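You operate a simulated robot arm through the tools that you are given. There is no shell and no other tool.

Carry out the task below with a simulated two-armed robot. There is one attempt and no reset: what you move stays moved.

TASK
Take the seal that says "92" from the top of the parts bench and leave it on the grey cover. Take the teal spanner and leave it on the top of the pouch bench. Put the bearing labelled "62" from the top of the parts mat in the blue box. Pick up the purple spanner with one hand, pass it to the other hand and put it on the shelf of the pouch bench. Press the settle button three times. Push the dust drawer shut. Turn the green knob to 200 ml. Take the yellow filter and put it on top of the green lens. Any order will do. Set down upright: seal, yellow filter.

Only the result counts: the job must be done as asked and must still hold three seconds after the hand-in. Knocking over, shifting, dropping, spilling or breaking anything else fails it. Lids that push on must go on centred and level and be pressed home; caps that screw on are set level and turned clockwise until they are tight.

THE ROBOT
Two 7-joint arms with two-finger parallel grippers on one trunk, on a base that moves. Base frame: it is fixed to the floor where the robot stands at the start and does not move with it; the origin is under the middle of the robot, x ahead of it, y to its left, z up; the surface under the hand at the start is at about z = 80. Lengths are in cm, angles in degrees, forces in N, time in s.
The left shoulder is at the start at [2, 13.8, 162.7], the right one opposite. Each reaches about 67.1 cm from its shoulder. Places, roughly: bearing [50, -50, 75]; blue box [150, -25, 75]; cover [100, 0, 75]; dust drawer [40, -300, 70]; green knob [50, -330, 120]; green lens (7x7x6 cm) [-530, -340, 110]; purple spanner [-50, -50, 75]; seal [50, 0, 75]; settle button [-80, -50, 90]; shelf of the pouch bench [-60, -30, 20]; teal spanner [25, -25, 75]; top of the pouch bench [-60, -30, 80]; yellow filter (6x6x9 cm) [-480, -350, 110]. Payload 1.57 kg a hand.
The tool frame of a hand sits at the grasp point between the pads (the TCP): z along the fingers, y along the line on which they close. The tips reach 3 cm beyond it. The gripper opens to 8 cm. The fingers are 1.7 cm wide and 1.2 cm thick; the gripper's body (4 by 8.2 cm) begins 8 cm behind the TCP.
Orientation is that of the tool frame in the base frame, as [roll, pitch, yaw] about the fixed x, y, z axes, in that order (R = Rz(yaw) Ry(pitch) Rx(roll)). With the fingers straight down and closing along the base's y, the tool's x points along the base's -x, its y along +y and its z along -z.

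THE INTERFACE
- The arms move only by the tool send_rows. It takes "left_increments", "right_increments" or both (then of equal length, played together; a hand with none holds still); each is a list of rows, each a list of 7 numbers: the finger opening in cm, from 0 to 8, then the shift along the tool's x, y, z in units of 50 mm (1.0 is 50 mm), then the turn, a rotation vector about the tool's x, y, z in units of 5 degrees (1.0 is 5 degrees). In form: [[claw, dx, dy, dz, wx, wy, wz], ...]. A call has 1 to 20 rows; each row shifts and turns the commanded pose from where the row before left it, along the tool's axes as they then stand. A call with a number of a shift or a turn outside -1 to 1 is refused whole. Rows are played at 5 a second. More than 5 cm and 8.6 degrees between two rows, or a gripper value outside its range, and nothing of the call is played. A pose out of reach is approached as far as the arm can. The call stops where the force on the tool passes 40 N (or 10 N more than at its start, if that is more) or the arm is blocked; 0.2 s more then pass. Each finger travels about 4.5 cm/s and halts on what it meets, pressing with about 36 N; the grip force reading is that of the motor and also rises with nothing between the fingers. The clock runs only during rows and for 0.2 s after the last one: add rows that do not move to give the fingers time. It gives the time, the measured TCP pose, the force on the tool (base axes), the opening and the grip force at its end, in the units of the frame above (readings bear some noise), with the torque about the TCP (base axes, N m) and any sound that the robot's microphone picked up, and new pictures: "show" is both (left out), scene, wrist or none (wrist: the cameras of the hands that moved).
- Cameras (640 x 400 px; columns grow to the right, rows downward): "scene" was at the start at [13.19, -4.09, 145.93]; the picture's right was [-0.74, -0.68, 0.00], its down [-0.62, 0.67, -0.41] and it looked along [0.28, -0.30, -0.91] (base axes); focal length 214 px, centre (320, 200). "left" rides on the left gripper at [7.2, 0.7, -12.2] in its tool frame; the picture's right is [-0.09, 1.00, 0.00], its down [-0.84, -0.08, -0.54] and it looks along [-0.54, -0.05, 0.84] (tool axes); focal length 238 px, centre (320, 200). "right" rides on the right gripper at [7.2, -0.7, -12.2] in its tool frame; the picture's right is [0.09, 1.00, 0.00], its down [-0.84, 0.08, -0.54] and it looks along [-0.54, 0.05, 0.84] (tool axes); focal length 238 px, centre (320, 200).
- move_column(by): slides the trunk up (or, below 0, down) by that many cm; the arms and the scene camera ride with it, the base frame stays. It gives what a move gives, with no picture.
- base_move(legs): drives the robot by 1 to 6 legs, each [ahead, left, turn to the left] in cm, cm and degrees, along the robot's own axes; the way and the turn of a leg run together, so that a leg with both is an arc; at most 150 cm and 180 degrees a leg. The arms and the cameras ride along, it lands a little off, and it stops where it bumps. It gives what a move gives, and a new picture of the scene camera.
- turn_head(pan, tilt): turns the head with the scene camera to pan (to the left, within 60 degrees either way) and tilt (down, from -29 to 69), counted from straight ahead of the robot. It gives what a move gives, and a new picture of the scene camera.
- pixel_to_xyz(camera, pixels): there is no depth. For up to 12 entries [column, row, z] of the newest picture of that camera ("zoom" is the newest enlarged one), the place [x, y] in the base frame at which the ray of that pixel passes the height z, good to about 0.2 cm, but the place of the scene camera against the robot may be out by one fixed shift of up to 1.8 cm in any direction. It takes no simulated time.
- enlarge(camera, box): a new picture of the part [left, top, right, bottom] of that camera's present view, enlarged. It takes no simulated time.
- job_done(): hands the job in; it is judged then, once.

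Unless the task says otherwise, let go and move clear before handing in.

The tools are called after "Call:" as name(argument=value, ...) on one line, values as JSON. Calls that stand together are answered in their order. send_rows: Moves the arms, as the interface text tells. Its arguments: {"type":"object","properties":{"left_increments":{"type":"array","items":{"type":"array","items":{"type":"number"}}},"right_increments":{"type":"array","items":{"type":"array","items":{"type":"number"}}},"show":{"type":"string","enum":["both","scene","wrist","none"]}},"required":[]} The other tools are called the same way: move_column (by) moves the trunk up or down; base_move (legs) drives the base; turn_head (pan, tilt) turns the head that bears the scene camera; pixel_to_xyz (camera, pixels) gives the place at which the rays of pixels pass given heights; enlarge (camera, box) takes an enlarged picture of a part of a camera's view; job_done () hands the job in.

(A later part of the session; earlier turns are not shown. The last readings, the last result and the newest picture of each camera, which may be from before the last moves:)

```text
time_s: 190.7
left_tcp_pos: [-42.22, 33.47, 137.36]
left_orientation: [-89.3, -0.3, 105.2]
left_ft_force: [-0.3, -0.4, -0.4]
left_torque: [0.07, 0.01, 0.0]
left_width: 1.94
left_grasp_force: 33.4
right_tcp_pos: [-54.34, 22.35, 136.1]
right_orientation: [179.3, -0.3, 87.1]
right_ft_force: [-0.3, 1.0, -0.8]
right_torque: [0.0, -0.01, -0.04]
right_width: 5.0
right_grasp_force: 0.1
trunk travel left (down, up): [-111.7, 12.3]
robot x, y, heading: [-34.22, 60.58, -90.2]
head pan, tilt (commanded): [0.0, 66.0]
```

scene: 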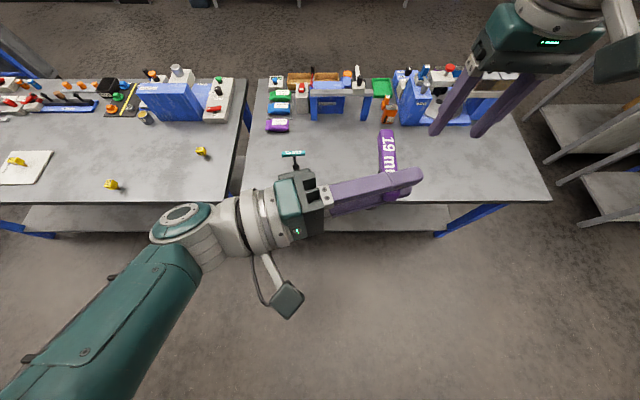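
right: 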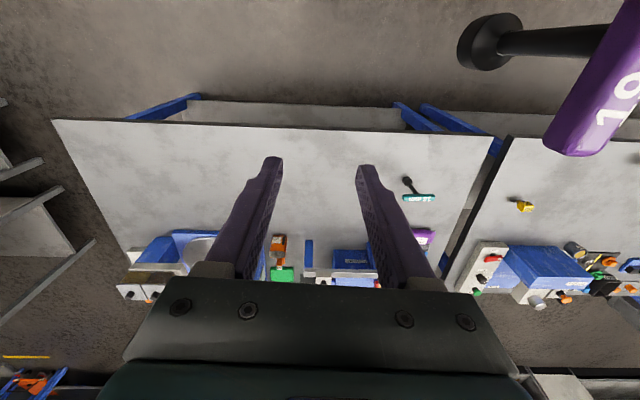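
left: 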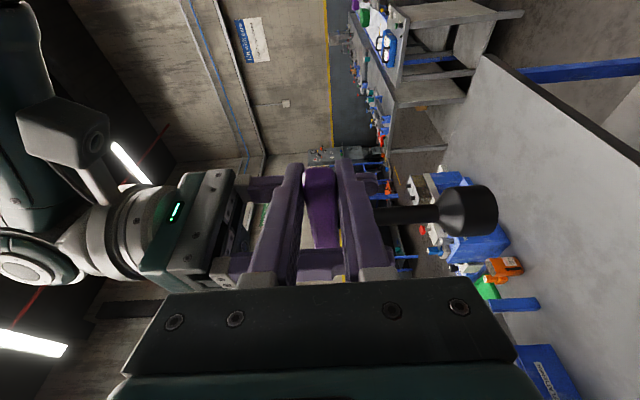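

The left hand holds the spanner alone. Next: extend the left hand forward/up for the shelf approach and tuck the right hand out of the way.

Call:
send_rows(left_increments=[[1, -0.2, -0.09, 0.055, 0, 0, 0], [1, -0.2, -0.09, 0.055, 0, 0, 0], [1, -0.2, -0.09, 0.055, 0, 0, 0], [1, -0.2, -0.09, 0.055, 0, 0, 0], [1, -0.2, -0.09, 0.055, 0, 0, 0], [1, -0.2, -0.09, 0.055, 0, 0, 0], [1, -0.2, -0.09, 0.055, 0, 0, 0], [1, -0.14, -0.05, 0.035, 0, 0, 0], [1, 0, 0, 0, 0, 0, 0]], right_increments=[[5, 0.3, -0.4, 0, 0, 0, 0], [5, 0.3, -0.4, 0, 0, 0, 0], [5, 0.3, -0.4, 0, 0, 0, 0], [5, 0.3, -0.4, 0, 0, 0, 0], [5, 0.3, -0.4, 0, 0, 0, 0], [5, 0.3, -0.3, 0, 0, 0, 0], [5, 0.3, 0, 0, 0, 0, 0], [5, 0.3, 0, 0, 0, 0, 0], [5, 0, 0, 0, 0, 0, 0]], show="both")

```text
time_s: 192.7
left_tcp_pos: [-42.23, 25.47, 140.89]
left_orientation: [-89.4, -0.4, 105.2]
left_ft_force: [-0.6, 0.3, -1.5]
left_torque: [0.05, 0.0, -0.04]
left_width: 2.02
left_grasp_force: 33.6
right_tcp_pos: [-65.13, 34.96, 135.9]
right_orientation: [179.4, -0.4, 87.1]
right_ft_force: [0.4, -0.8, -0.8]
right_torque: [0.0, -0.01, -0.01]
right_width: 5.0
right_grasp_force: 0.1
trunk travel left (down, up): [-111.7, 12.3]
robot x, y, heading: [-34.24, 60.27, -90.1]
head pan, tilt (commanded): [0.0, 66.0]
```

scene: 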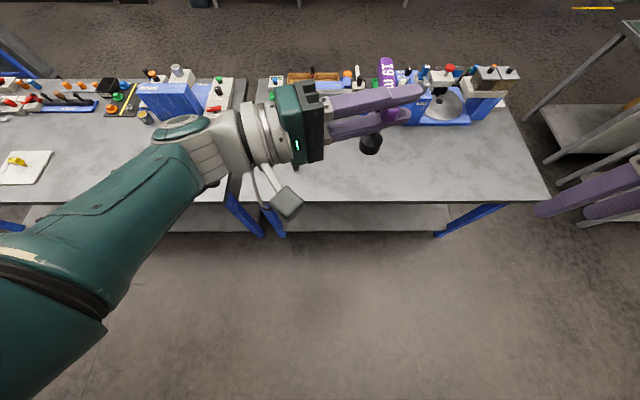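
right: 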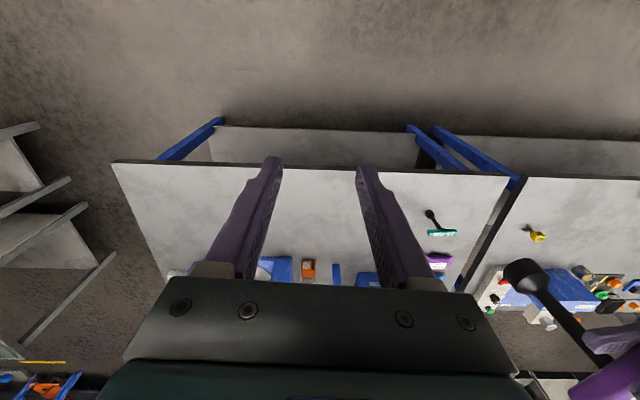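
left: 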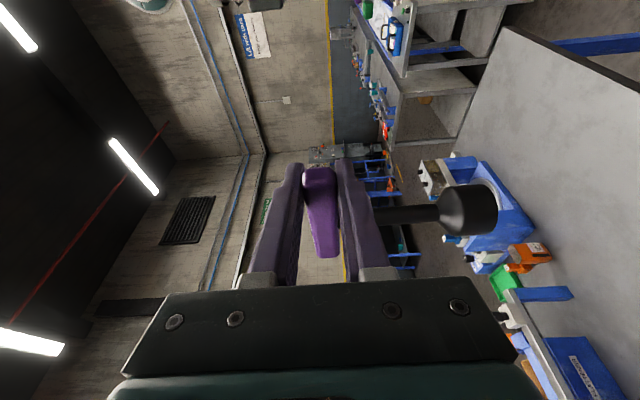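

Both hands are exactly posed and the spanner's stem points straight down. I'll shift the robot 20 cm to the right (centre of the bench) and lower the trunk most of the way in the open aisle.

Call:
base_move(legs=[[0, -20, 0]])

Call:
move_column(by=-60)

Call:
turn_head(pan=0, tilt=30)

```text
time_s: 194.2
left_tcp_pos: [-62.08, 25.42, 140.77]
left_orientation: [-89.4, -0.3, 105.2]
left_ft_force: [0.1, 0.4, -2.1]
left_torque: [0.07, -0.02, 0.0]
left_width: 1.97
left_grasp_force: 33.5
right_tcp_pos: [-85.24, 34.82, 136.0]
right_orientation: [179.4, -0.4, 87.2]
right_ft_force: [-0.8, 0.8, -0.5]
right_torque: [0.01, -0.01, 0.02]
right_width: 5.03
right_grasp_force: 0.0
trunk travel left (down, up): [-111.7, 12.3]
robot x, y, heading: [-54.52, 60.07, -90.0]
head pan, tilt (commanded): [0.0, 66.0]
```

scene: 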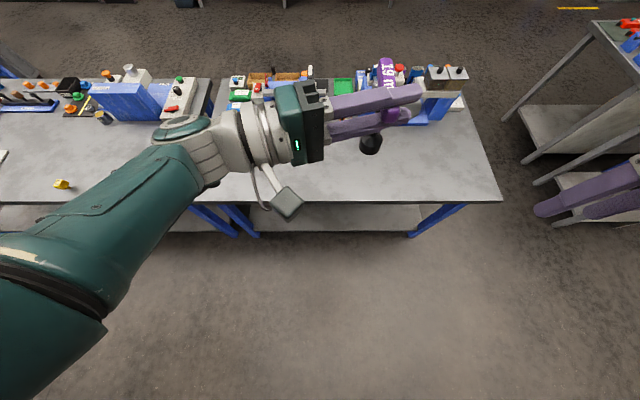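

```text
refused: -60 is not a number from -40 to 40
```

```text
time_s: 195.3
left_tcp_pos: [-62.1, 25.53, 140.73]
left_orientation: [-89.3, -0.4, 105.2]
left_ft_force: [0.6, 0.2, -1.6]
left_torque: [0.05, 0.0, 0.01]
left_width: 1.96
left_grasp_force: 33.8
right_tcp_pos: [-85.13, 34.82, 135.85]
right_orientation: [179.4, -0.4, 87.2]
right_ft_force: [0.2, 0.5, 0.3]
right_torque: [-0.04, -0.01, 0.06]
right_width: 5.01
right_grasp_force: 0.1
trunk travel left (down, up): [-111.7, 12.3]
robot x, y, heading: [-54.39, 60.3, -90.0]
head pan, tilt (commanded): [0.0, 30.0]
```

scene: 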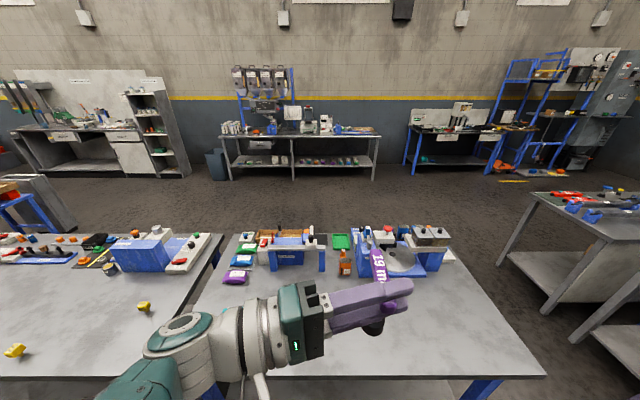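

Trunk moves are limited to 40 cm per call; I'll lower 40 twice and check.

Call:
move_column(by=-40)

Call:
move_column(by=-40)

Call:
turn_head(pan=0, tilt=20)

```text
time_s: 199.1
left_tcp_pos: [-61.99, 25.48, 100.82]
left_orientation: [-89.4, -0.3, 105.3]
left_ft_force: [0.2, 0.6, -1.1]
left_torque: [0.07, -0.01, 0.0]
left_width: 1.95
left_grasp_force: 33.8
right_tcp_pos: [-85.09, 34.89, 95.85]
right_orientation: [179.5, -0.3, 87.2]
right_ft_force: [0.5, 0.1, -0.2]
right_torque: [-0.01, 0.0, -0.01]
right_width: 5.0
right_grasp_force: 0.1
trunk travel left (down, up): [-71.7, 52.3]
robot x, y, heading: [-54.46, 60.22, -90.2]
head pan, tilt (commanded): [0.0, 30.0]
```

```text
time_s: 202.9
left_tcp_pos: [-62.16, 25.41, 60.72]
left_orientation: [-89.5, -0.2, 105.3]
left_ft_force: [0.7, -0.1, -2.5]
left_torque: [0.07, -0.03, 0.03]
left_width: 1.96
left_grasp_force: 33.3
right_tcp_pos: [-85.05, 34.88, 55.84]
right_orientation: [179.4, -0.5, 87.2]
right_ft_force: [0.2, 0.5, -0.4]
right_torque: [0.01, 0.02, -0.03]
right_width: 4.99
right_grasp_force: 0.1
trunk travel left (down, up): [-31.7, 92.3]
robot x, y, heading: [-54.08, 60.2, -90.0]
head pan, tilt (commanded): [0.0, 30.0]
```

```text
time_s: 203.7
left_tcp_pos: [-62.1, 25.48, 60.78]
left_orientation: [-89.4, -0.4, 105.3]
left_ft_force: [0.5, -0.3, -2.3]
left_torque: [0.06, 0.0, -0.01]
left_width: 1.97
left_grasp_force: 33.7
right_tcp_pos: [-85.22, 34.96, 55.9]
right_orientation: [179.4, -0.4, 87.1]
right_ft_force: [0.4, 0.6, 0.5]
right_torque: [-0.01, -0.03, 0.03]
right_width: 5.02
right_grasp_force: 0.0
trunk travel left (down, up): [-31.7, 92.3]
robot x, y, heading: [-54.43, 60.38, -90.1]
head pan, tilt (commanded): [0.0, 20.0]
```

scene: 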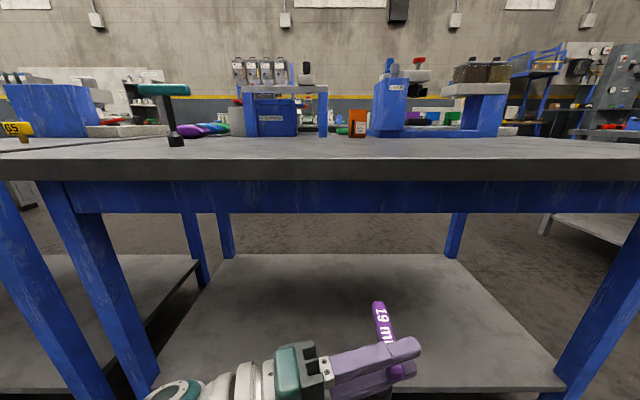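

Now I see under the bench: a blue apron below the top (bottom edge at row ~212) and an empty shelf. I'll measure the apron's height and the shelf extents.

Call:
pixel_to_xyz(camera="scene", pixels=[[350, 212, 66], [350, 212, 68], [350, 212, 70], [350, 182, 76], [350, 182, 74], [235, 256, 20], [450, 258, 20], [250, 390, 20], [530, 388, 20], [380, 330, 20]])

```text
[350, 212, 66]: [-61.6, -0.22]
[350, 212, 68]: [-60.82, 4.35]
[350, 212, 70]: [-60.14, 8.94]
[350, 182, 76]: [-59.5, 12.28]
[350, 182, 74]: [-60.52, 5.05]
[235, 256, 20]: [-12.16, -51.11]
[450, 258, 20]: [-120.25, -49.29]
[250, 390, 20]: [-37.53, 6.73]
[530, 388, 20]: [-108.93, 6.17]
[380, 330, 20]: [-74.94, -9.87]
```

The apron's underside is about z 69 and the shelf spans y −51…6.5 at z≈20. I'll lower another 25 cm, then drive ahead 26 cm under the bench.

Call:
move_column(by=-25)

Call:
base_move(legs=[[14, 0, 0]])

```text
time_s: 206.2
left_tcp_pos: [-62.21, 25.48, 35.67]
left_orientation: [-89.3, -0.4, 105.3]
left_ft_force: [0.1, 0.0, -2.6]
left_torque: [0.07, -0.03, 0.04]
left_width: 1.96
left_grasp_force: 33.2
right_tcp_pos: [-85.07, 34.89, 30.86]
right_orientation: [179.4, -0.4, 87.3]
right_ft_force: [-0.5, 0.5, -0.3]
right_torque: [0.0, 0.01, 0.02]
right_width: 5.01
right_grasp_force: 0.1
trunk travel left (down, up): [-6.7, 117.3]
robot x, y, heading: [-54.36, 60.48, -90.0]
head pan, tilt (commanded): [0.0, 20.0]
```

```text
time_s: 207.6
left_tcp_pos: [-62.12, 12.06, 35.67]
left_orientation: [-89.4, -0.4, 105.1]
left_ft_force: [1.0, 0.3, -2.5]
left_torque: [0.05, -0.01, 0.01]
left_width: 1.96
left_grasp_force: 33.9
right_tcp_pos: [-85.1, 21.33, 30.81]
right_orientation: [179.5, -0.5, 87.2]
right_ft_force: [-0.6, 0.0, 0.4]
right_torque: [-0.02, 0.0, 0.01]
right_width: 5.01
right_grasp_force: 0.1
trunk travel left (down, up): [-6.7, 117.3]
robot x, y, heading: [-54.14, 46.47, -90.3]
head pan, tilt (commanded): [0.0, 20.0]
```

scene: 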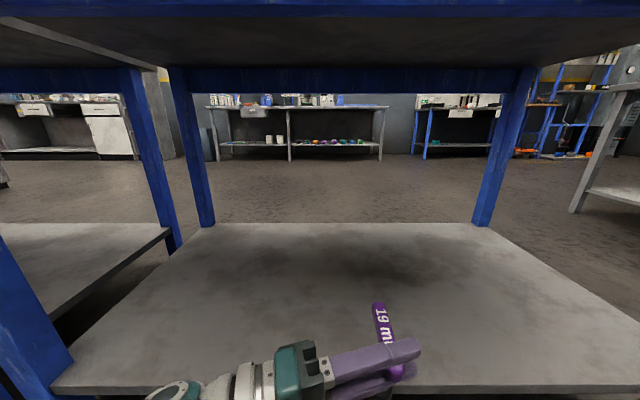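

The way under the bench is clear. Another 13 cm ahead puts the spanner about 10 cm inside the shelf's front edge.

Call:
base_move(legs=[[13, 0, 0]])

Call:
send_rows(left_increments=[[1, 0, 0, 0, 0, 0, 0]], right_increments=[[5, 0, 0, 0, 0, 0, 0]], show="wrist")

```text
time_s: 208.8
left_tcp_pos: [-62.05, 4.28, 34.94]
left_orientation: [-89.9, -1.7, 105.5]
left_ft_force: [0.6, -0.1, -1.8]
left_torque: [0.05, 0.01, 0.01]
left_width: 1.96
left_grasp_force: 33.9
right_tcp_pos: [-85.24, 13.75, 30.35]
right_orientation: [179.6, -1.8, 87.2]
right_ft_force: [-0.2, -0.3, 0.4]
right_torque: [0.01, 0.02, 0.0]
right_width: 5.01
right_grasp_force: 0.0
trunk travel left (down, up): [-6.7, 117.3]
robot x, y, heading: [-54.1, 35.52, -90.1]
head pan, tilt (commanded): [0.0, 20.0]
stopped in leg 1: the robot was blocked; the commanded pose is now the measured one
```

scene: 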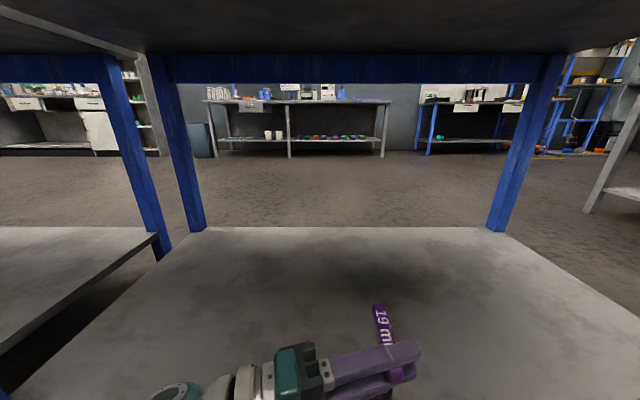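

```text
time_s: 209.4
left_tcp_pos: [-62.24, 4.28, 34.83]
left_orientation: [-89.8, -1.8, 105.4]
left_ft_force: [1.5, 0.3, -2.1]
left_torque: [0.04, 0.0, -0.06]
left_width: 1.97
left_grasp_force: 33.5
right_tcp_pos: [-85.25, 13.7, 30.32]
right_orientation: [179.5, -1.8, 87.3]
right_ft_force: [-0.1, 0.3, -0.4]
right_torque: [-0.03, 0.03, 0.03]
right_width: 5.02
right_grasp_force: 0.1
trunk travel left (down, up): [-6.7, 117.3]
robot x, y, heading: [-54.7, 35.35, -90.0]
head pan, tilt (commanded): [0.0, 20.0]
stopped in row 1 (left hand): the arm was blocked; the commanded pose is now the measured one
```

right: 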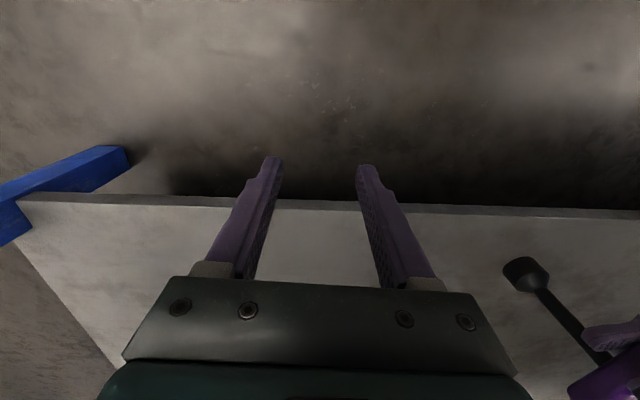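
left: 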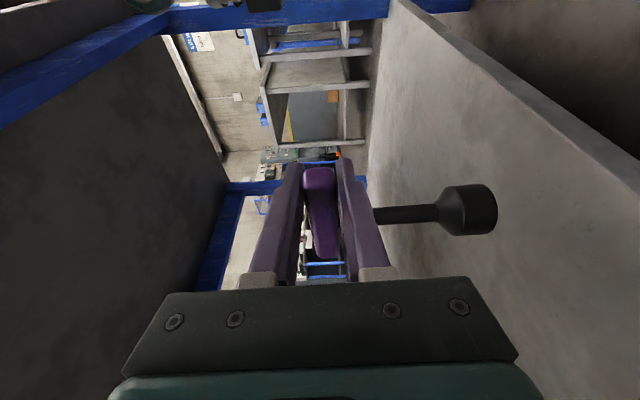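

The robot's body touched the bench edge (both hands now read −1.8° pitch, so it leans). I'll back off 5 cm to stand free again and then use the arm's reach instead.

Call:
base_move(legs=[[-5, 0, 0]])

Call:
send_rows(left_increments=[[1, 0, 0, 0, 0, 0, 0]], show="scene")

```text
time_s: 210.3
left_tcp_pos: [-62.15, 4.89, 35.76]
left_orientation: [-89.4, -0.1, 105.4]
left_ft_force: [0.6, -0.8, -1.7]
left_torque: [0.05, -0.05, -0.08]
left_width: 1.99
left_grasp_force: 33.6
right_tcp_pos: [-85.15, 14.17, 31.02]
right_orientation: [179.4, -0.2, 87.2]
right_ft_force: [0.4, -0.4, -0.7]
right_torque: [0.05, -0.01, 0.01]
right_width: 4.99
right_grasp_force: 0.0
trunk travel left (down, up): [-6.7, 117.3]
robot x, y, heading: [-54.22, 40.32, -89.8]
head pan, tilt (commanded): [0.0, 20.0]
```

scene: 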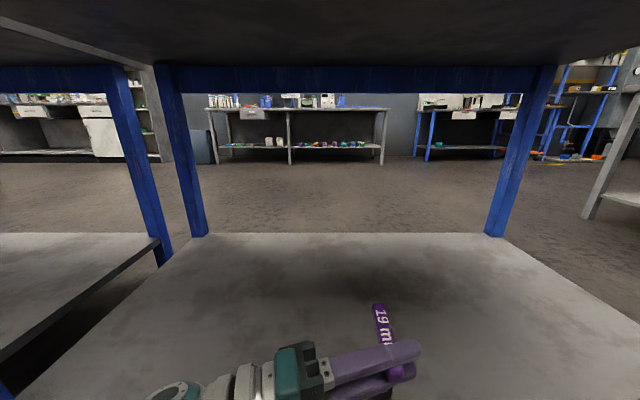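

```text
time_s: 210.7
left_tcp_pos: [-62.12, 5.8, 35.5]
left_orientation: [-89.7, -0.5, 105.4]
left_ft_force: [-0.7, 0.5, -1.3]
left_torque: [0.1, -0.02, 0.03]
left_width: 1.92
left_grasp_force: 33.4
right_tcp_pos: [-85.0, 15.28, 30.72]
right_orientation: [179.5, -0.6, 87.3]
right_ft_force: [0.3, 0.1, 0.8]
right_torque: [0.02, -0.02, 0.01]
right_width: 4.98
right_grasp_force: 0.0
trunk travel left (down, up): [-6.7, 117.3]
robot x, y, heading: [-54.42, 40.45, -90.2]
head pan, tilt (commanded): [0.0, 20.0]
```

scene: 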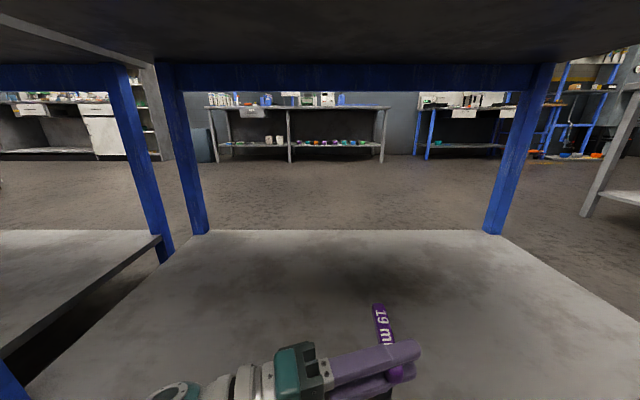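

The robot stands level again (y≈40.4). I'll extend the left arm 4.5 cm further in, so the spanner's foot is ~8 cm inside the shelf edge.

Call:
send_rows(left_increments=[[1, -0.2, 0, 0.055, 0, 0, 0], [1, -0.2, 0, 0.055, 0, 0, 0], [1, -0.2, 0, 0.055, 0, 0, 0], [1, -0.2, 0, 0.055, 0, 0, 0], [1, -0.07, 0, 0.02, 0, 0, 0], [1, 0, 0, 0, 0, 0, 0]], show="both")

```text
time_s: 212.1
left_tcp_pos: [-62.31, 1.33, 36.23]
left_orientation: [-89.5, -0.4, 105.4]
left_ft_force: [0.9, 0.1, -2.0]
left_torque: [0.05, -0.01, 0.0]
left_width: 1.97
left_grasp_force: 33.9
left hand out of reach, approached as far as the arm can: row 4
right_tcp_pos: [-85.11, 14.96, 30.82]
right_orientation: [179.4, -0.5, 87.3]
right_ft_force: [-0.1, -0.6, -0.1]
right_torque: [-0.03, -0.03, -0.02]
right_width: 4.99
right_grasp_force: 0.0
trunk travel left (down, up): [-6.7, 117.3]
robot x, y, heading: [-54.41, 40.48, -90.1]
head pan, tilt (commanded): [0.0, 20.0]
```

scene: 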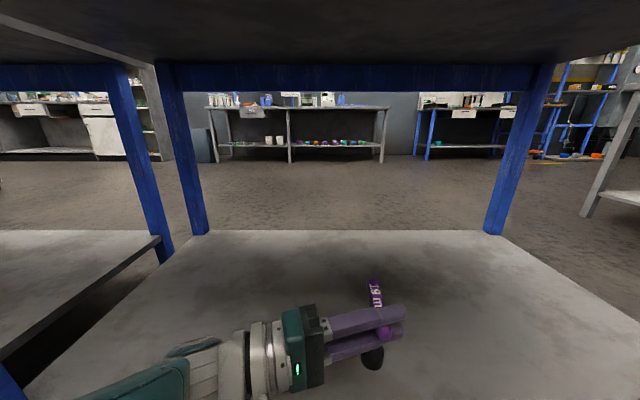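
left: 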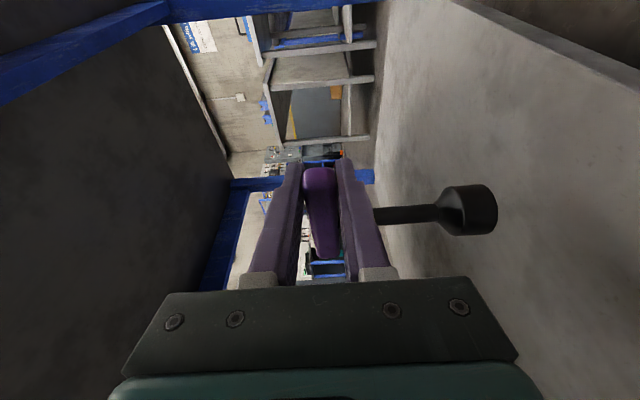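

Extended to y 1.3 with the orientation kept. I'll back the base 1.5 cm for clearance from the bench edge, then lower the trunk 4 cm toward the shelf.

Call:
base_move(legs=[[-1.5, 0, 0]])

Call:
move_column(by=-3.5)

Call:
send_rows(left_increments=[[1, 0, 0.04, 0, 0, 0, 0], [1, 0, 0, 0, 0, 0, 0]], show="both")

```text
time_s: 212.9
left_tcp_pos: [-62.13, 2.54, 36.21]
left_orientation: [-89.5, -0.3, 105.5]
left_ft_force: [1.0, -0.4, -2.2]
left_torque: [0.03, 0.0, -0.02]
left_width: 1.97
left_grasp_force: 33.7
right_tcp_pos: [-85.15, 16.14, 30.88]
right_orientation: [179.4, -0.4, 87.4]
right_ft_force: [-0.6, -0.4, 0.1]
right_torque: [0.05, -0.02, -0.01]
right_width: 5.03
right_grasp_force: 0.1
trunk travel left (down, up): [-6.7, 117.3]
robot x, y, heading: [-54.02, 42.08, -90.0]
head pan, tilt (commanded): [0.0, 20.0]
```

scene: 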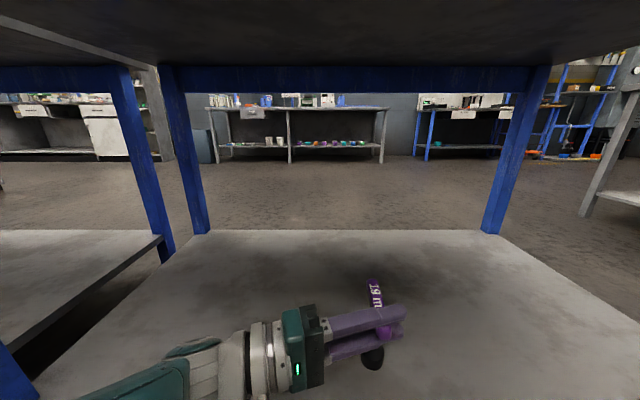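

```text
time_s: 213.7
left_tcp_pos: [-62.19, 2.98, 32.67]
left_orientation: [-89.5, -0.4, 105.4]
left_ft_force: [-0.1, 0.1, -2.0]
left_torque: [0.08, -0.01, 0.02]
left_width: 1.99
left_grasp_force: 33.4
right_tcp_pos: [-85.29, 16.55, 27.34]
right_orientation: [179.4, -0.5, 87.3]
right_ft_force: [1.1, -0.1, 0.3]
right_torque: [0.01, 0.0, 0.01]
right_width: 5.01
right_grasp_force: 0.1
trunk travel left (down, up): [-3.2, 120.8]
robot x, y, heading: [-54.48, 41.8, -90.0]
head pan, tilt (commanded): [0.0, 20.0]
```

```text
time_s: 214.3
left_tcp_pos: [-62.23, 3.17, 32.47]
left_orientation: [-89.6, -0.5, 105.3]
left_ft_force: [-0.1, 0.5, -2.4]
left_torque: [0.05, 0.02, -0.03]
left_width: 1.96
left_grasp_force: 33.6
right_tcp_pos: [-85.18, 16.31, 27.19]
right_orientation: [179.4, -0.5, 87.4]
right_ft_force: [-1.0, 0.6, 0.2]
right_torque: [-0.04, -0.03, 0.0]
right_width: 5.03
right_grasp_force: 0.0
trunk travel left (down, up): [-3.2, 120.8]
robot x, y, heading: [-54.75, 42.19, -90.0]
head pan, tilt (commanded): [0.0, 20.0]
```

scene: 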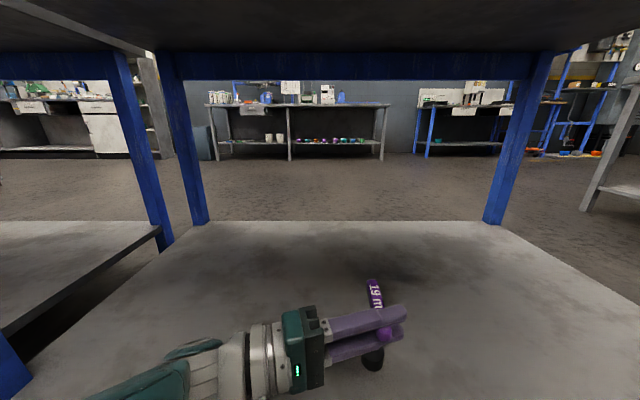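
left: 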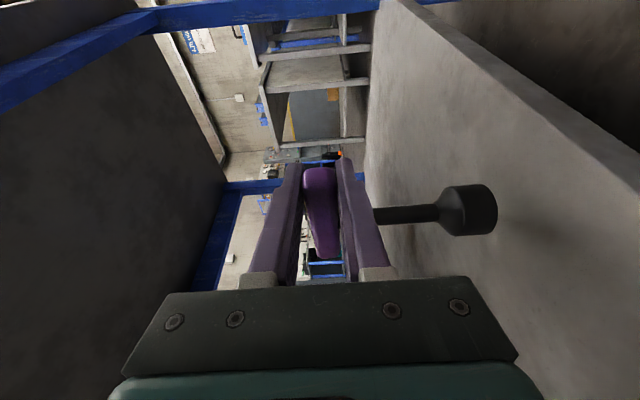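

TCP z is 32.5 with the socket hanging a little above the shelf. I'll lower with the arm in 3 mm steps and watch the force.

Call:
send_rows(left_increments=[[1, 0, 0.06, 0, 0, 0, 0], [1, 0, 0.06, 0, 0, 0, 0], [1, 0, 0.04, 0, 0, 0, 0], [1, 0, 0, 0, 0, 0, 0]], show="none")

Call:
send_rows(left_increments=[[1, 0, 0.05, 0, 0, 0, 0], [1, 0, 0.05, 0, 0, 0, 0], [1, 0, 0, 0, 0, 0, 0]], show="none")

```text
time_s: 215.3
left_tcp_pos: [-62.24, 3.41, 32.4]
left_orientation: [-89.5, -0.4, 105.4]
left_ft_force: [0.4, 0.0, -2.9]
left_torque: [0.07, 0.01, 0.03]
left_width: 1.99
left_grasp_force: 33.6
left hand out of reach, approached as far as the arm can: row 1, 3
right_tcp_pos: [-85.09, 16.49, 27.42]
right_orientation: [179.4, -0.5, 87.3]
right_ft_force: [0.4, 0.5, 0.2]
right_torque: [0.03, 0.01, -0.01]
right_width: 4.98
right_grasp_force: 0.1
trunk travel left (down, up): [-3.2, 120.8]
robot x, y, heading: [-54.47, 42.27, -90.0]
head pan, tilt (commanded): [0.0, 20.0]
```

```text
time_s: 216.1
left_tcp_pos: [-62.18, 3.41, 32.11]
left_orientation: [-89.5, -0.4, 105.3]
left_ft_force: [0.5, 0.6, -2.2]
left_torque: [0.03, 0.02, 0.0]
left_width: 1.97
left_grasp_force: 34.0
left hand out of reach, approached as far as the arm can: row 2
right_tcp_pos: [-85.07, 16.49, 27.44]
right_orientation: [179.4, -0.5, 87.3]
right_ft_force: [0.6, 0.0, 0.8]
right_torque: [-0.03, -0.02, 0.02]
right_width: 4.99
right_grasp_force: 0.0
trunk travel left (down, up): [-3.2, 120.8]
robot x, y, heading: [-54.7, 41.95, -90.2]
head pan, tilt (commanded): [0.0, 20.0]
```

The arm is at full extension, so I'll lower with the trunk in 5 mm steps.

Call:
move_column(by=-0.6)

Call:
move_column(by=-0.4)

Call:
move_column(by=-0.3)

```text
time_s: 216.7
left_tcp_pos: [-62.2, 3.45, 31.62]
left_orientation: [-89.5, -0.4, 105.4]
left_ft_force: [0.2, -0.5, -2.5]
left_torque: [0.1, -0.01, 0.0]
left_width: 1.99
left_grasp_force: 34.2
right_tcp_pos: [-85.12, 16.51, 26.68]
right_orientation: [179.4, -0.5, 87.3]
right_ft_force: [0.4, 0.0, -0.3]
right_torque: [0.03, -0.02, 0.03]
right_width: 5.0
right_grasp_force: 0.0
trunk travel left (down, up): [-2.6, 121.4]
robot x, y, heading: [-54.49, 41.87, -90.0]
head pan, tilt (commanded): [0.0, 20.0]
```

```text
time_s: 217.2
left_tcp_pos: [-62.26, 3.44, 31.17]
left_orientation: [-89.4, -0.5, 105.4]
left_ft_force: [0.8, -0.3, -1.1]
left_torque: [0.04, -0.02, -0.01]
left_width: 1.96
left_grasp_force: 33.7
right_tcp_pos: [-85.07, 16.45, 26.3]
right_orientation: [179.5, -0.4, 87.3]
right_ft_force: [-0.7, -0.3, 0.5]
right_torque: [-0.02, 0.0, 0.03]
right_width: 5.02
right_grasp_force: 0.0
trunk travel left (down, up): [-2.2, 121.8]
robot x, y, heading: [-54.33, 41.95, -90.1]
head pan, tilt (commanded): [0.0, 20.0]
```

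```text
time_s: 217.7
left_tcp_pos: [-62.25, 3.3, 30.88]
left_orientation: [-89.6, -0.5, 105.4]
left_ft_force: [0.6, 0.9, -2.1]
left_torque: [0.07, -0.02, -0.02]
left_width: 1.97
left_grasp_force: 33.5
right_tcp_pos: [-85.19, 16.45, 26.04]
right_orientation: [179.4, -0.5, 87.2]
right_ft_force: [-1.1, 0.3, -0.6]
right_torque: [0.05, 0.0, 0.01]
right_width: 4.98
right_grasp_force: 0.1
trunk travel left (down, up): [-1.9, 122.1]
robot x, y, heading: [-54.59, 42.27, -89.9]
head pan, tilt (commanded): [0.0, 20.0]
```

No contact yet at 30.9; continuing in 3–4 mm steps.

Call:
move_column(by=-0.4)

Call:
move_column(by=-0.3)

Call:
enlarge(camera="left", box=[300, 100, 560, 300])

```text
time_s: 218.2
left_tcp_pos: [-62.24, 3.41, 30.51]
left_orientation: [-89.5, -0.5, 105.4]
left_ft_force: [-0.7, 0.0, -1.9]
left_torque: [0.08, -0.01, -0.03]
left_width: 1.99
left_grasp_force: 33.6
right_tcp_pos: [-85.11, 16.65, 25.65]
right_orientation: [179.3, -0.5, 87.3]
right_ft_force: [-0.6, 0.3, -1.0]
right_torque: [0.0, 0.0, -0.01]
right_width: 5.0
right_grasp_force: 0.0
trunk travel left (down, up): [-1.5, 122.5]
robot x, y, heading: [-54.64, 41.52, -90.1]
head pan, tilt (commanded): [0.0, 20.0]
```

```text
time_s: 218.8
left_tcp_pos: [-62.17, 3.41, 30.26]
left_orientation: [-89.5, -0.4, 105.4]
left_ft_force: [0.3, -0.2, -1.9]
left_torque: [0.08, 0.02, 0.02]
left_width: 1.96
left_grasp_force: 33.5
right_tcp_pos: [-85.14, 16.46, 25.32]
right_orientation: [179.5, -0.5, 87.3]
right_ft_force: [0.5, -0.8, 0.4]
right_torque: [0.01, 0.02, 0.02]
right_width: 5.0
right_grasp_force: 0.0
trunk travel left (down, up): [-1.2, 122.8]
robot x, y, heading: [-54.43, 41.63, -90.1]
head pan, tilt (commanded): [0.0, 20.0]
```

```text
2.00 times, centred on (430, 200) of left
```

zoom: 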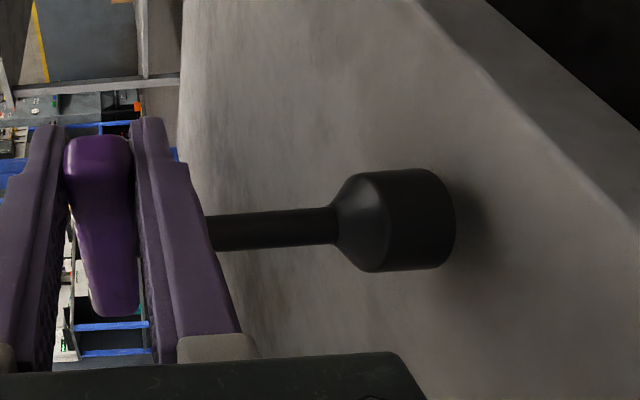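

The socket is just above the shelf (shadow close, zoom px 450,215). Continuing down.

Call:
move_column(by=-0.3)

Call:
move_column(by=-0.3)

Call:
move_column(by=-0.3)

```text
time_s: 219.3
left_tcp_pos: [-62.35, 3.4, 29.85]
left_orientation: [-89.4, -0.3, 105.4]
left_ft_force: [0.0, -0.4, -1.8]
left_torque: [0.03, -0.07, -0.03]
left_width: 1.95
left_grasp_force: 33.7
right_tcp_pos: [-85.24, 16.55, 25.09]
right_orientation: [179.4, -0.5, 87.3]
right_ft_force: [-0.1, -0.3, 0.2]
right_torque: [-0.03, 0.02, 0.02]
right_width: 4.99
right_grasp_force: 0.0
trunk travel left (down, up): [-0.9, 123.1]
robot x, y, heading: [-54.25, 41.86, -90.1]
head pan, tilt (commanded): [0.0, 20.0]
```

```text
time_s: 219.8
left_tcp_pos: [-62.16, 3.49, 29.61]
left_orientation: [-89.6, -0.4, 105.4]
left_ft_force: [0.1, -0.2, -2.3]
left_torque: [0.11, 0.0, -0.04]
left_width: 1.96
left_grasp_force: 33.9
right_tcp_pos: [-85.15, 16.63, 24.77]
right_orientation: [179.4, -0.4, 87.3]
right_ft_force: [0.3, 0.1, -0.3]
right_torque: [0.03, -0.02, -0.02]
right_width: 4.99
right_grasp_force: 0.0
trunk travel left (down, up): [-0.6, 123.4]
robot x, y, heading: [-54.69, 41.87, -90.2]
head pan, tilt (commanded): [0.0, 20.0]
```

```text
time_s: 220.3
left_tcp_pos: [-62.3, 3.45, 29.27]
left_orientation: [-89.4, -0.4, 105.4]
left_ft_force: [0.0, 0.0, -2.0]
left_torque: [0.04, 0.0, 0.0]
left_width: 1.98
left_grasp_force: 33.2
right_tcp_pos: [-85.26, 16.51, 24.41]
right_orientation: [179.4, -0.5, 87.3]
right_ft_force: [-0.2, 0.3, 0.0]
right_torque: [-0.01, 0.02, 0.02]
right_width: 5.03
right_grasp_force: 0.1
trunk travel left (down, up): [-0.3, 123.7]
robot x, y, heading: [-54.24, 41.78, -90.1]
head pan, tilt (commanded): [0.0, 20.0]
```

Trunk travel is almost used and there's still no contact, so I'll pull the arm back slightly while lowering it (3 mm each per row).

Call:
send_rows(left_increments=[[1, 0.12, 0, -0.03, 0, 0, 0], [1, 0.12, 0.04, -0.03, 0, 0, 0], [1, 0.06, 0.06, -0.015, 0, 0, 0], [1, 0, 0.04, 0, 0, 0, 0], [1, 0, 0, 0, 0, 0, 0]], show="none")

Call:
send_rows(left_increments=[[1, 0, 0.04, 0, 0, 0, 0], [1, 0, 0.04, 0, 0, 0, 0], [1, 0, 0, 0, 0, 0, 0]], show="wrist")

```text
time_s: 221.3
left_tcp_pos: [-62.28, 4.23, 29.05]
left_orientation: [-88.3, 0.1, 105.4]
left_ft_force: [1.7, -2.1, 10.0]
left_torque: [-0.31, -0.3, 0.09]
left_width: 1.95
left_grasp_force: 33.5
left hand out of reach, approached as far as the arm can: row 2
right_tcp_pos: [-85.14, 16.33, 24.52]
right_orientation: [179.4, -0.5, 87.3]
right_ft_force: [-0.1, 0.3, -0.2]
right_torque: [-0.06, 0.0, 0.0]
right_width: 5.0
right_grasp_force: 0.0
trunk travel left (down, up): [-0.3, 123.7]
robot x, y, heading: [-54.65, 41.78, -90.1]
head pan, tilt (commanded): [0.0, 20.0]
stopped in row 4 (left hand): the force on the tool passed its limit at 43 N (the readings are from after the stop); the commanded pose is now the measured one
```

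```text
time_s: 222.3
left_tcp_pos: [-62.4, 4.37, 29.05]
left_orientation: [-87.9, 0.1, 105.4]
left_ft_force: [2.4, -1.9, 7.8]
left_torque: [-0.31, -0.27, 0.02]
left_width: 2.0
left_grasp_force: 33.1
right_tcp_pos: [-85.03, 16.4, 24.39]
right_orientation: [179.3, -0.5, 87.2]
right_ft_force: [1.2, 0.7, -0.5]
right_torque: [0.0, -0.04, 0.01]
right_width: 5.0
right_grasp_force: 0.1
trunk travel left (down, up): [-0.3, 123.7]
robot x, y, heading: [-54.35, 41.93, -90.0]
head pan, tilt (commanded): [0.0, 20.0]
stopped in row 3 (left hand): the force on the tool passed its limit at 40 N (the readings are from after the stop); the commanded pose is now the measured one
```

left: 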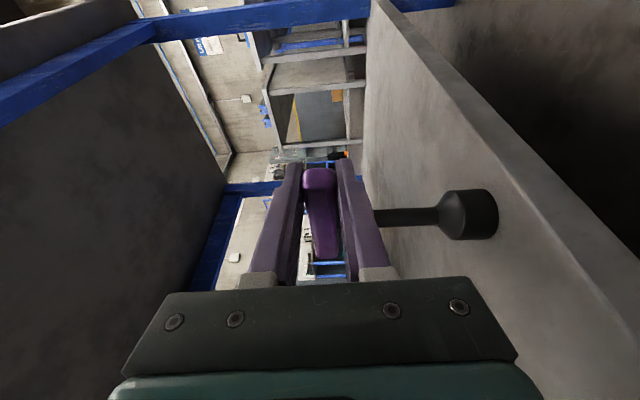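

Contact: the shelf top is at about z 18 (force limit reached, small tilt of 2°). I'll ease up 2 mm, level the hand, then set it down gently again.

Call:
send_rows(left_increments=[[1, 0, -0.04, 0, -0.3, -0.05, 0], [1, 0, 0, 0, 0, 0, 0]], show="none")

Call:
send_rows(left_increments=[[1, 0, 0.02, 0, 0, 0, 0], [1, 0, 0.02, 0, 0, 0, 0], [1, 0, 0, 0, 0, 0, 0]], show="none")

```text
time_s: 222.9
left_tcp_pos: [-62.39, 4.16, 29.08]
left_orientation: [-89.2, 0.1, 105.4]
left_ft_force: [2.8, 3.5, 22.8]
left_torque: [-0.02, -0.19, 0.04]
left_width: 1.99
left_grasp_force: 33.2
left hand out of reach, approached as far as the arm can: row 1
right_tcp_pos: [-85.08, 16.4, 24.45]
right_orientation: [179.4, -0.4, 87.3]
right_ft_force: [0.2, -0.5, 0.3]
right_torque: [0.01, -0.01, -0.02]
right_width: 4.98
right_grasp_force: 0.0
trunk travel left (down, up): [-0.3, 123.7]
robot x, y, heading: [-54.34, 42.37, -90.4]
head pan, tilt (commanded): [0.0, 20.0]
```

```text
time_s: 223.6
left_tcp_pos: [-62.47, 4.24, 29.03]
left_orientation: [-88.7, 0.2, 105.6]
left_ft_force: [2.2, 0.6, 7.6]
left_torque: [-0.04, -0.33, 0.05]
left_width: 1.99
left_grasp_force: 34.0
right_tcp_pos: [-85.05, 16.53, 24.38]
right_orientation: [179.5, -0.5, 87.3]
right_ft_force: [1.2, 0.1, 0.1]
right_torque: [0.05, -0.04, 0.01]
right_width: 4.99
right_grasp_force: 0.0
trunk travel left (down, up): [-0.3, 123.7]
robot x, y, heading: [-54.22, 41.63, -90.1]
head pan, tilt (commanded): [0.0, 20.0]
stopped in row 3 (left hand): the force on the tool passed its limit at 40 N (the readings are from after the stop); the commanded pose is now the measured one
```

The spanner's foot is on the shelf with 8–20 N. I'll open the left gripper slowly and check that it stands.

Call:
send_rows(left_increments=[[1.8, 0, 0, 0, 0, 0, 0], [2.1, 0, 0, 0, 0, 0, 0], [2.3, 0, 0, 0, 0, 0, 0], [2.6, 0, 0, 0, 0, 0, 0], [3, 0, 0, 0, 0, 0, 0], [4, 0, 0, 0, 0, 0, 0], [5, 0, 0, 0, 0, 0, 0], [5, 0, 0, 0, 0, 0, 0]], show="both")

```text
time_s: 225.4
left_tcp_pos: [-62.61, 4.24, 29.02]
left_orientation: [-88.8, 0.1, 105.3]
left_ft_force: [0.2, -0.4, -0.4]
left_torque: [-0.03, -0.04, -0.01]
left_width: 4.98
left_grasp_force: 0.0
right_tcp_pos: [-85.11, 16.61, 24.47]
right_orientation: [179.4, -0.5, 87.2]
right_ft_force: [0.2, -0.2, 0.7]
right_torque: [0.0, 0.01, 0.02]
right_width: 4.99
right_grasp_force: 0.1
trunk travel left (down, up): [-0.3, 123.7]
robot x, y, heading: [-54.74, 41.93, -89.8]
head pan, tilt (commanded): [0.0, 20.0]
```

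scene: 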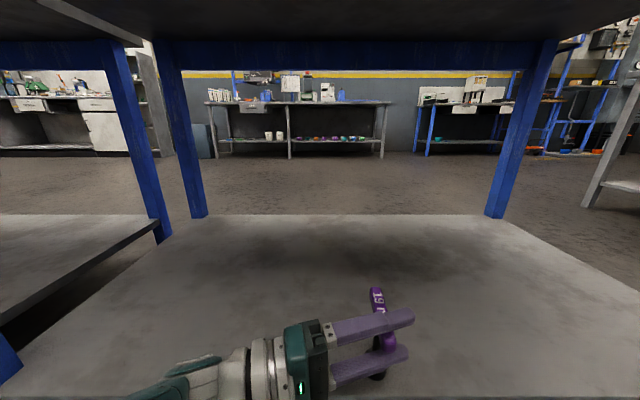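
left: 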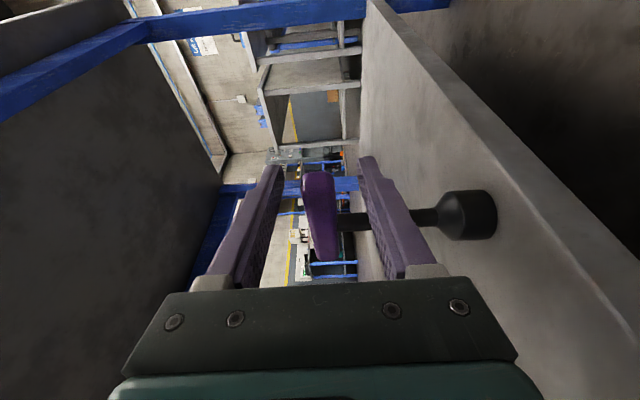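

The spanner stands upright by itself between the open fingers. I'll withdraw the left hand straight back 12 cm.

Call:
send_rows(left_increments=[[5, 0, 0, -0.2, 0, 0, 0], [5, 0, 0, -0.4, 0, 0, 0], [5, 0, 0, -0.5, 0, 0, 0], [5, 0, 0, -0.5, 0, 0, 0], [5, 0, 0, -0.5, 0, 0, 0], [5, 0, 0, -0.4, 0, 0, 0], [5, 0, 0, 0, 0, 0, 0]], show="both")

```text
time_s: 227.0
left_tcp_pos: [-50.67, 6.32, 27.03]
left_orientation: [-88.7, 0.1, 105.2]
left_ft_force: [-0.4, -0.8, -0.2]
left_torque: [-0.02, -0.01, 0.04]
left_width: 5.0
left_grasp_force: 0.1
left hand out of reach, approached as far as the arm can: row 2, 3, 4, 5
right_tcp_pos: [-85.16, 16.4, 24.52]
right_orientation: [179.4, -0.4, 87.3]
right_ft_force: [0.4, -0.3, -0.9]
right_torque: [0.0, -0.03, -0.01]
right_width: 4.99
right_grasp_force: 0.1
trunk travel left (down, up): [-0.3, 123.7]
robot x, y, heading: [-54.62, 42.4, -90.2]
head pan, tilt (commanded): [0.0, 20.0]
```

scene: 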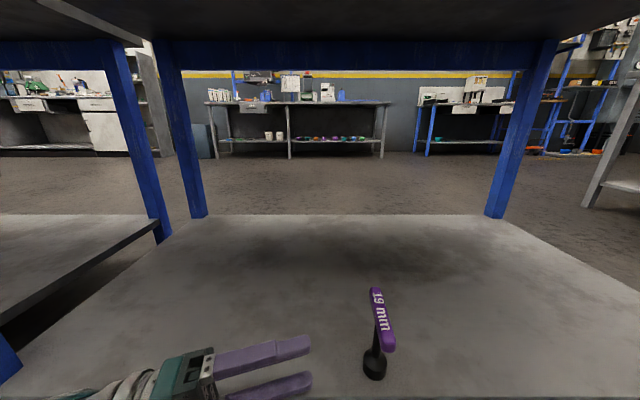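
left: 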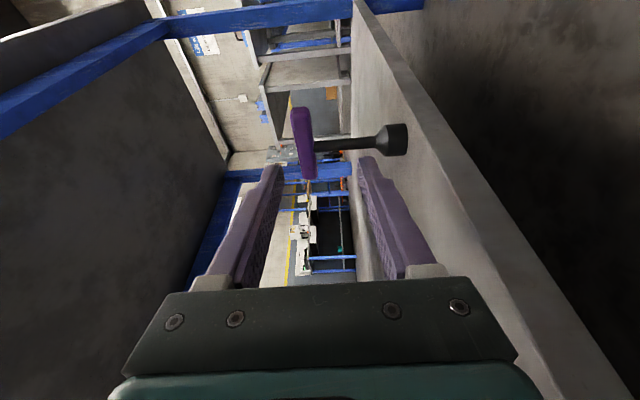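

The purple spanner stands on the shelf (scene px 378,335). I'll back the robot 22 cm out from under the bench and raise the trunk.

Call:
base_move(legs=[[-22, 0, 0]])

Call:
move_column(by=40)

Call:
move_column(by=40)

Call:
move_column(by=35)

Call:
turn_head(pan=0, tilt=50)

```text
time_s: 228.7
left_tcp_pos: [-50.67, 27.82, 27.11]
left_orientation: [-88.7, 0.3, 105.1]
left_ft_force: [-0.1, 0.2, -0.5]
left_torque: [-0.02, 0.01, -0.02]
left_width: 5.01
left_grasp_force: 0.1
right_tcp_pos: [-85.17, 38.24, 24.55]
right_orientation: [179.4, -0.4, 87.3]
right_ft_force: [-0.6, -0.2, 0.1]
right_torque: [0.03, -0.03, 0.01]
right_width: 5.0
right_grasp_force: 0.0
trunk travel left (down, up): [-0.3, 123.7]
robot x, y, heading: [-54.58, 63.88, -89.9]
head pan, tilt (commanded): [0.0, 20.0]
```

scene: 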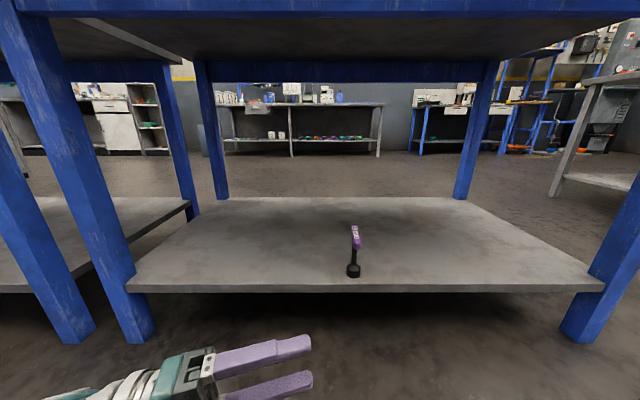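

```text
time_s: 232.5
left_tcp_pos: [-50.66, 28.1, 67.05]
left_orientation: [-88.7, 0.1, 105.2]
left_ft_force: [-0.4, 0.0, -0.4]
left_torque: [-0.02, 0.02, 0.0]
left_width: 4.99
left_grasp_force: 0.1
right_tcp_pos: [-85.15, 38.48, 64.47]
right_orientation: [179.3, -0.5, 87.3]
right_ft_force: [-0.6, 0.9, 0.3]
right_torque: [-0.01, 0.01, -0.05]
right_width: 4.99
right_grasp_force: 0.1
trunk travel left (down, up): [-40.3, 83.7]
robot x, y, heading: [-54.33, 64.06, -90.1]
head pan, tilt (commanded): [0.0, 20.0]
```

```text
time_s: 236.3
left_tcp_pos: [-50.63, 28.18, 106.91]
left_orientation: [-88.8, 0.1, 105.2]
left_ft_force: [-0.3, 1.0, 0.3]
left_torque: [-0.05, 0.0, 0.0]
left_width: 5.0
left_grasp_force: 0.1
right_tcp_pos: [-85.1, 38.46, 104.43]
right_orientation: [179.4, -0.5, 87.3]
right_ft_force: [0.4, -0.1, 0.9]
right_torque: [-0.02, 0.03, 0.0]
right_width: 5.01
right_grasp_force: 0.1
trunk travel left (down, up): [-80.3, 43.7]
robot x, y, heading: [-54.44, 63.83, -90.1]
head pan, tilt (commanded): [0.0, 20.0]
```

```text
time_s: 239.8
left_tcp_pos: [-50.64, 28.15, 141.92]
left_orientation: [-88.6, 0.1, 105.2]
left_ft_force: [0.2, 0.7, -0.3]
left_torque: [-0.02, -0.03, 0.0]
left_width: 4.99
left_grasp_force: 0.0
right_tcp_pos: [-85.27, 38.46, 139.5]
right_orientation: [179.5, -0.5, 87.3]
right_ft_force: [0.1, 0.3, -0.3]
right_torque: [-0.02, -0.02, -0.02]
right_width: 5.02
right_grasp_force: 0.0
trunk travel left (down, up): [-115.3, 8.7]
robot x, y, heading: [-54.51, 64.0, -90.0]
head pan, tilt (commanded): [0.0, 20.0]
```

```text
time_s: 240.7
left_tcp_pos: [-50.76, 28.11, 142.06]
left_orientation: [-88.6, 0.2, 105.3]
left_ft_force: [0.4, -0.8, 1.1]
left_torque: [0.05, 0.01, 0.01]
left_width: 5.01
left_grasp_force: 0.1
right_tcp_pos: [-85.11, 38.33, 139.43]
right_orientation: [179.4, -0.4, 87.3]
right_ft_force: [0.2, -0.2, -0.1]
right_torque: [0.04, 0.0, -0.04]
right_width: 4.98
right_grasp_force: 0.0
trunk travel left (down, up): [-115.3, 8.7]
robot x, y, heading: [-54.53, 63.63, -90.1]
head pan, tilt (commanded): [0.0, 50.0]
```

scene: 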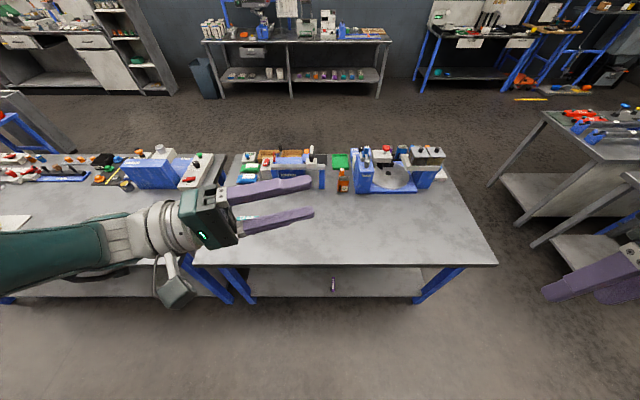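

The purple spanner stands on the shelf (px 332,284). Now I'll return the left hand to its natural fingers-down pose so it is out of the way for the settle button.

Call:
send_rows(left_increments=[[5, 0, 0, -0.2, 0, 1, 0], [5, 0, 0, -0.2, 0, 1, 0], [5, 0, 0, 0, 0, 1, 0], [5, 0, 0, 0, -1, 0, 0], [5, 0, 0, 0, -1, 0, 0], [5, 0, 0, 0, -1, 0, 0], [5, 0, 0, 0, -1, 0, 0], [5, 0, 0, 0, -1, 0, 0], [5, 0, 0, 0, -1, 0, 0], [5, 0, 0, 0, -1, 0, 0], [5, 0, 0, 0, -1, 0, 0], [5, 0, 0, 0, -1, 0, 0], [5, 0, 0, 0, -1, 0, 0], [5, 0, 0, 0, -1, 0, 0], [5, 0, 0, 0, -1, 0, 0], [5, 0, 0, 0, -1, 0, 0], [5, 0, 0, 0, -1, 0, 0], [5, 0, 0, 0, -1, 0, 0], [5, 0, 0, 0, -1, 0, 0], [5, 0, 0, 0, 0, 0, 0]], show="scene")

```text
time_s: 244.9
left_tcp_pos: [-46.75, 21.78, 135.52]
left_orientation: [-168.8, 0.6, 90.2]
left_ft_force: [-0.5, 0.7, -0.5]
left_torque: [0.05, -0.01, -0.01]
left_width: 4.99
left_grasp_force: 0.1
left hand out of reach, approached as far as the arm can: row 1, 2, 3, 4, 5, 6, 7, 8, 9, 10, 11, 12, 13, 14, 15, 16, 18
right_tcp_pos: [-85.13, 38.43, 139.58]
right_orientation: [179.4, -0.5, 87.3]
right_ft_force: [0.0, -0.3, 0.1]
right_torque: [-0.01, -0.05, -0.02]
right_width: 5.01
right_grasp_force: 0.1
trunk travel left (down, up): [-115.3, 8.7]
robot x, y, heading: [-54.4, 63.78, -90.0]
head pan, tilt (commanded): [0.0, 50.0]
```

scene: 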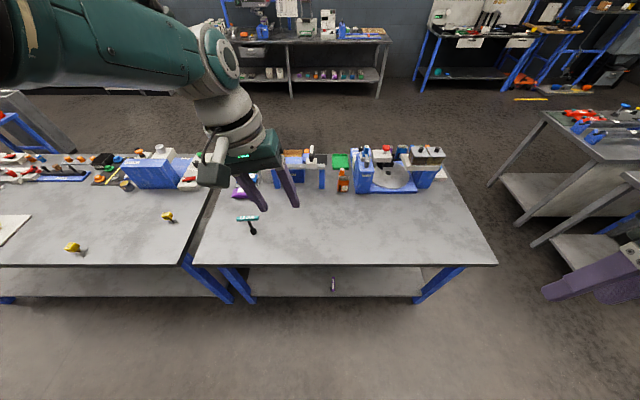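

Left is back near natural. I'll straighten it and draw it in and up to a compact pose.

Call:
send_rows(left_increments=[[5, 0.3, 0, -0.2, -0.75, 0, 0], [5, 0.3, 0, -0.2, -0.75, 0, 0], [5, 0.3, 0, -0.2, -0.75, 0, 0], [5, 0.3, 0.2, -0.2, 0, 0, 0], [5, 0.3, 0.2, -0.2, 0, 0, 0], [5, 0, 0, 0, 0, 0, 0]], right_increments=[[3, 0, 0, 0, 0, 0, 0.8], [2, 0, 0, 0, 0, 0, 1], [0, 0, 0, 0, 0, 0, 1], [0, 0, 0, 0, 0, 0, 1], [0, 0, 0, 0, 0, 0, 1], [0, 0, 0, 0, 0, 0, 1]], show="none")

```text
time_s: 246.3
left_tcp_pos: [-47.04, 22.19, 136.54]
left_orientation: [-179.9, 0.4, 90.3]
left_ft_force: [1.1, 0.0, 0.9]
left_torque: [-0.02, 0.01, 0.03]
left_width: 4.97
left_grasp_force: 0.1
left hand out of reach, approached as far as the arm can: row 1, 2, 3, 4, 5
right_tcp_pos: [-85.18, 38.51, 139.56]
right_orientation: [179.6, -0.7, 58.2]
right_ft_force: [-0.5, -0.3, 0.3]
right_torque: [0.02, -0.02, 0.01]
right_width: 0.0
right_grasp_force: 21.4
trunk travel left (down, up): [-115.3, 8.7]
robot x, y, heading: [-54.54, 63.78, -90.2]
head pan, tilt (commanded): [0.0, 50.0]
```

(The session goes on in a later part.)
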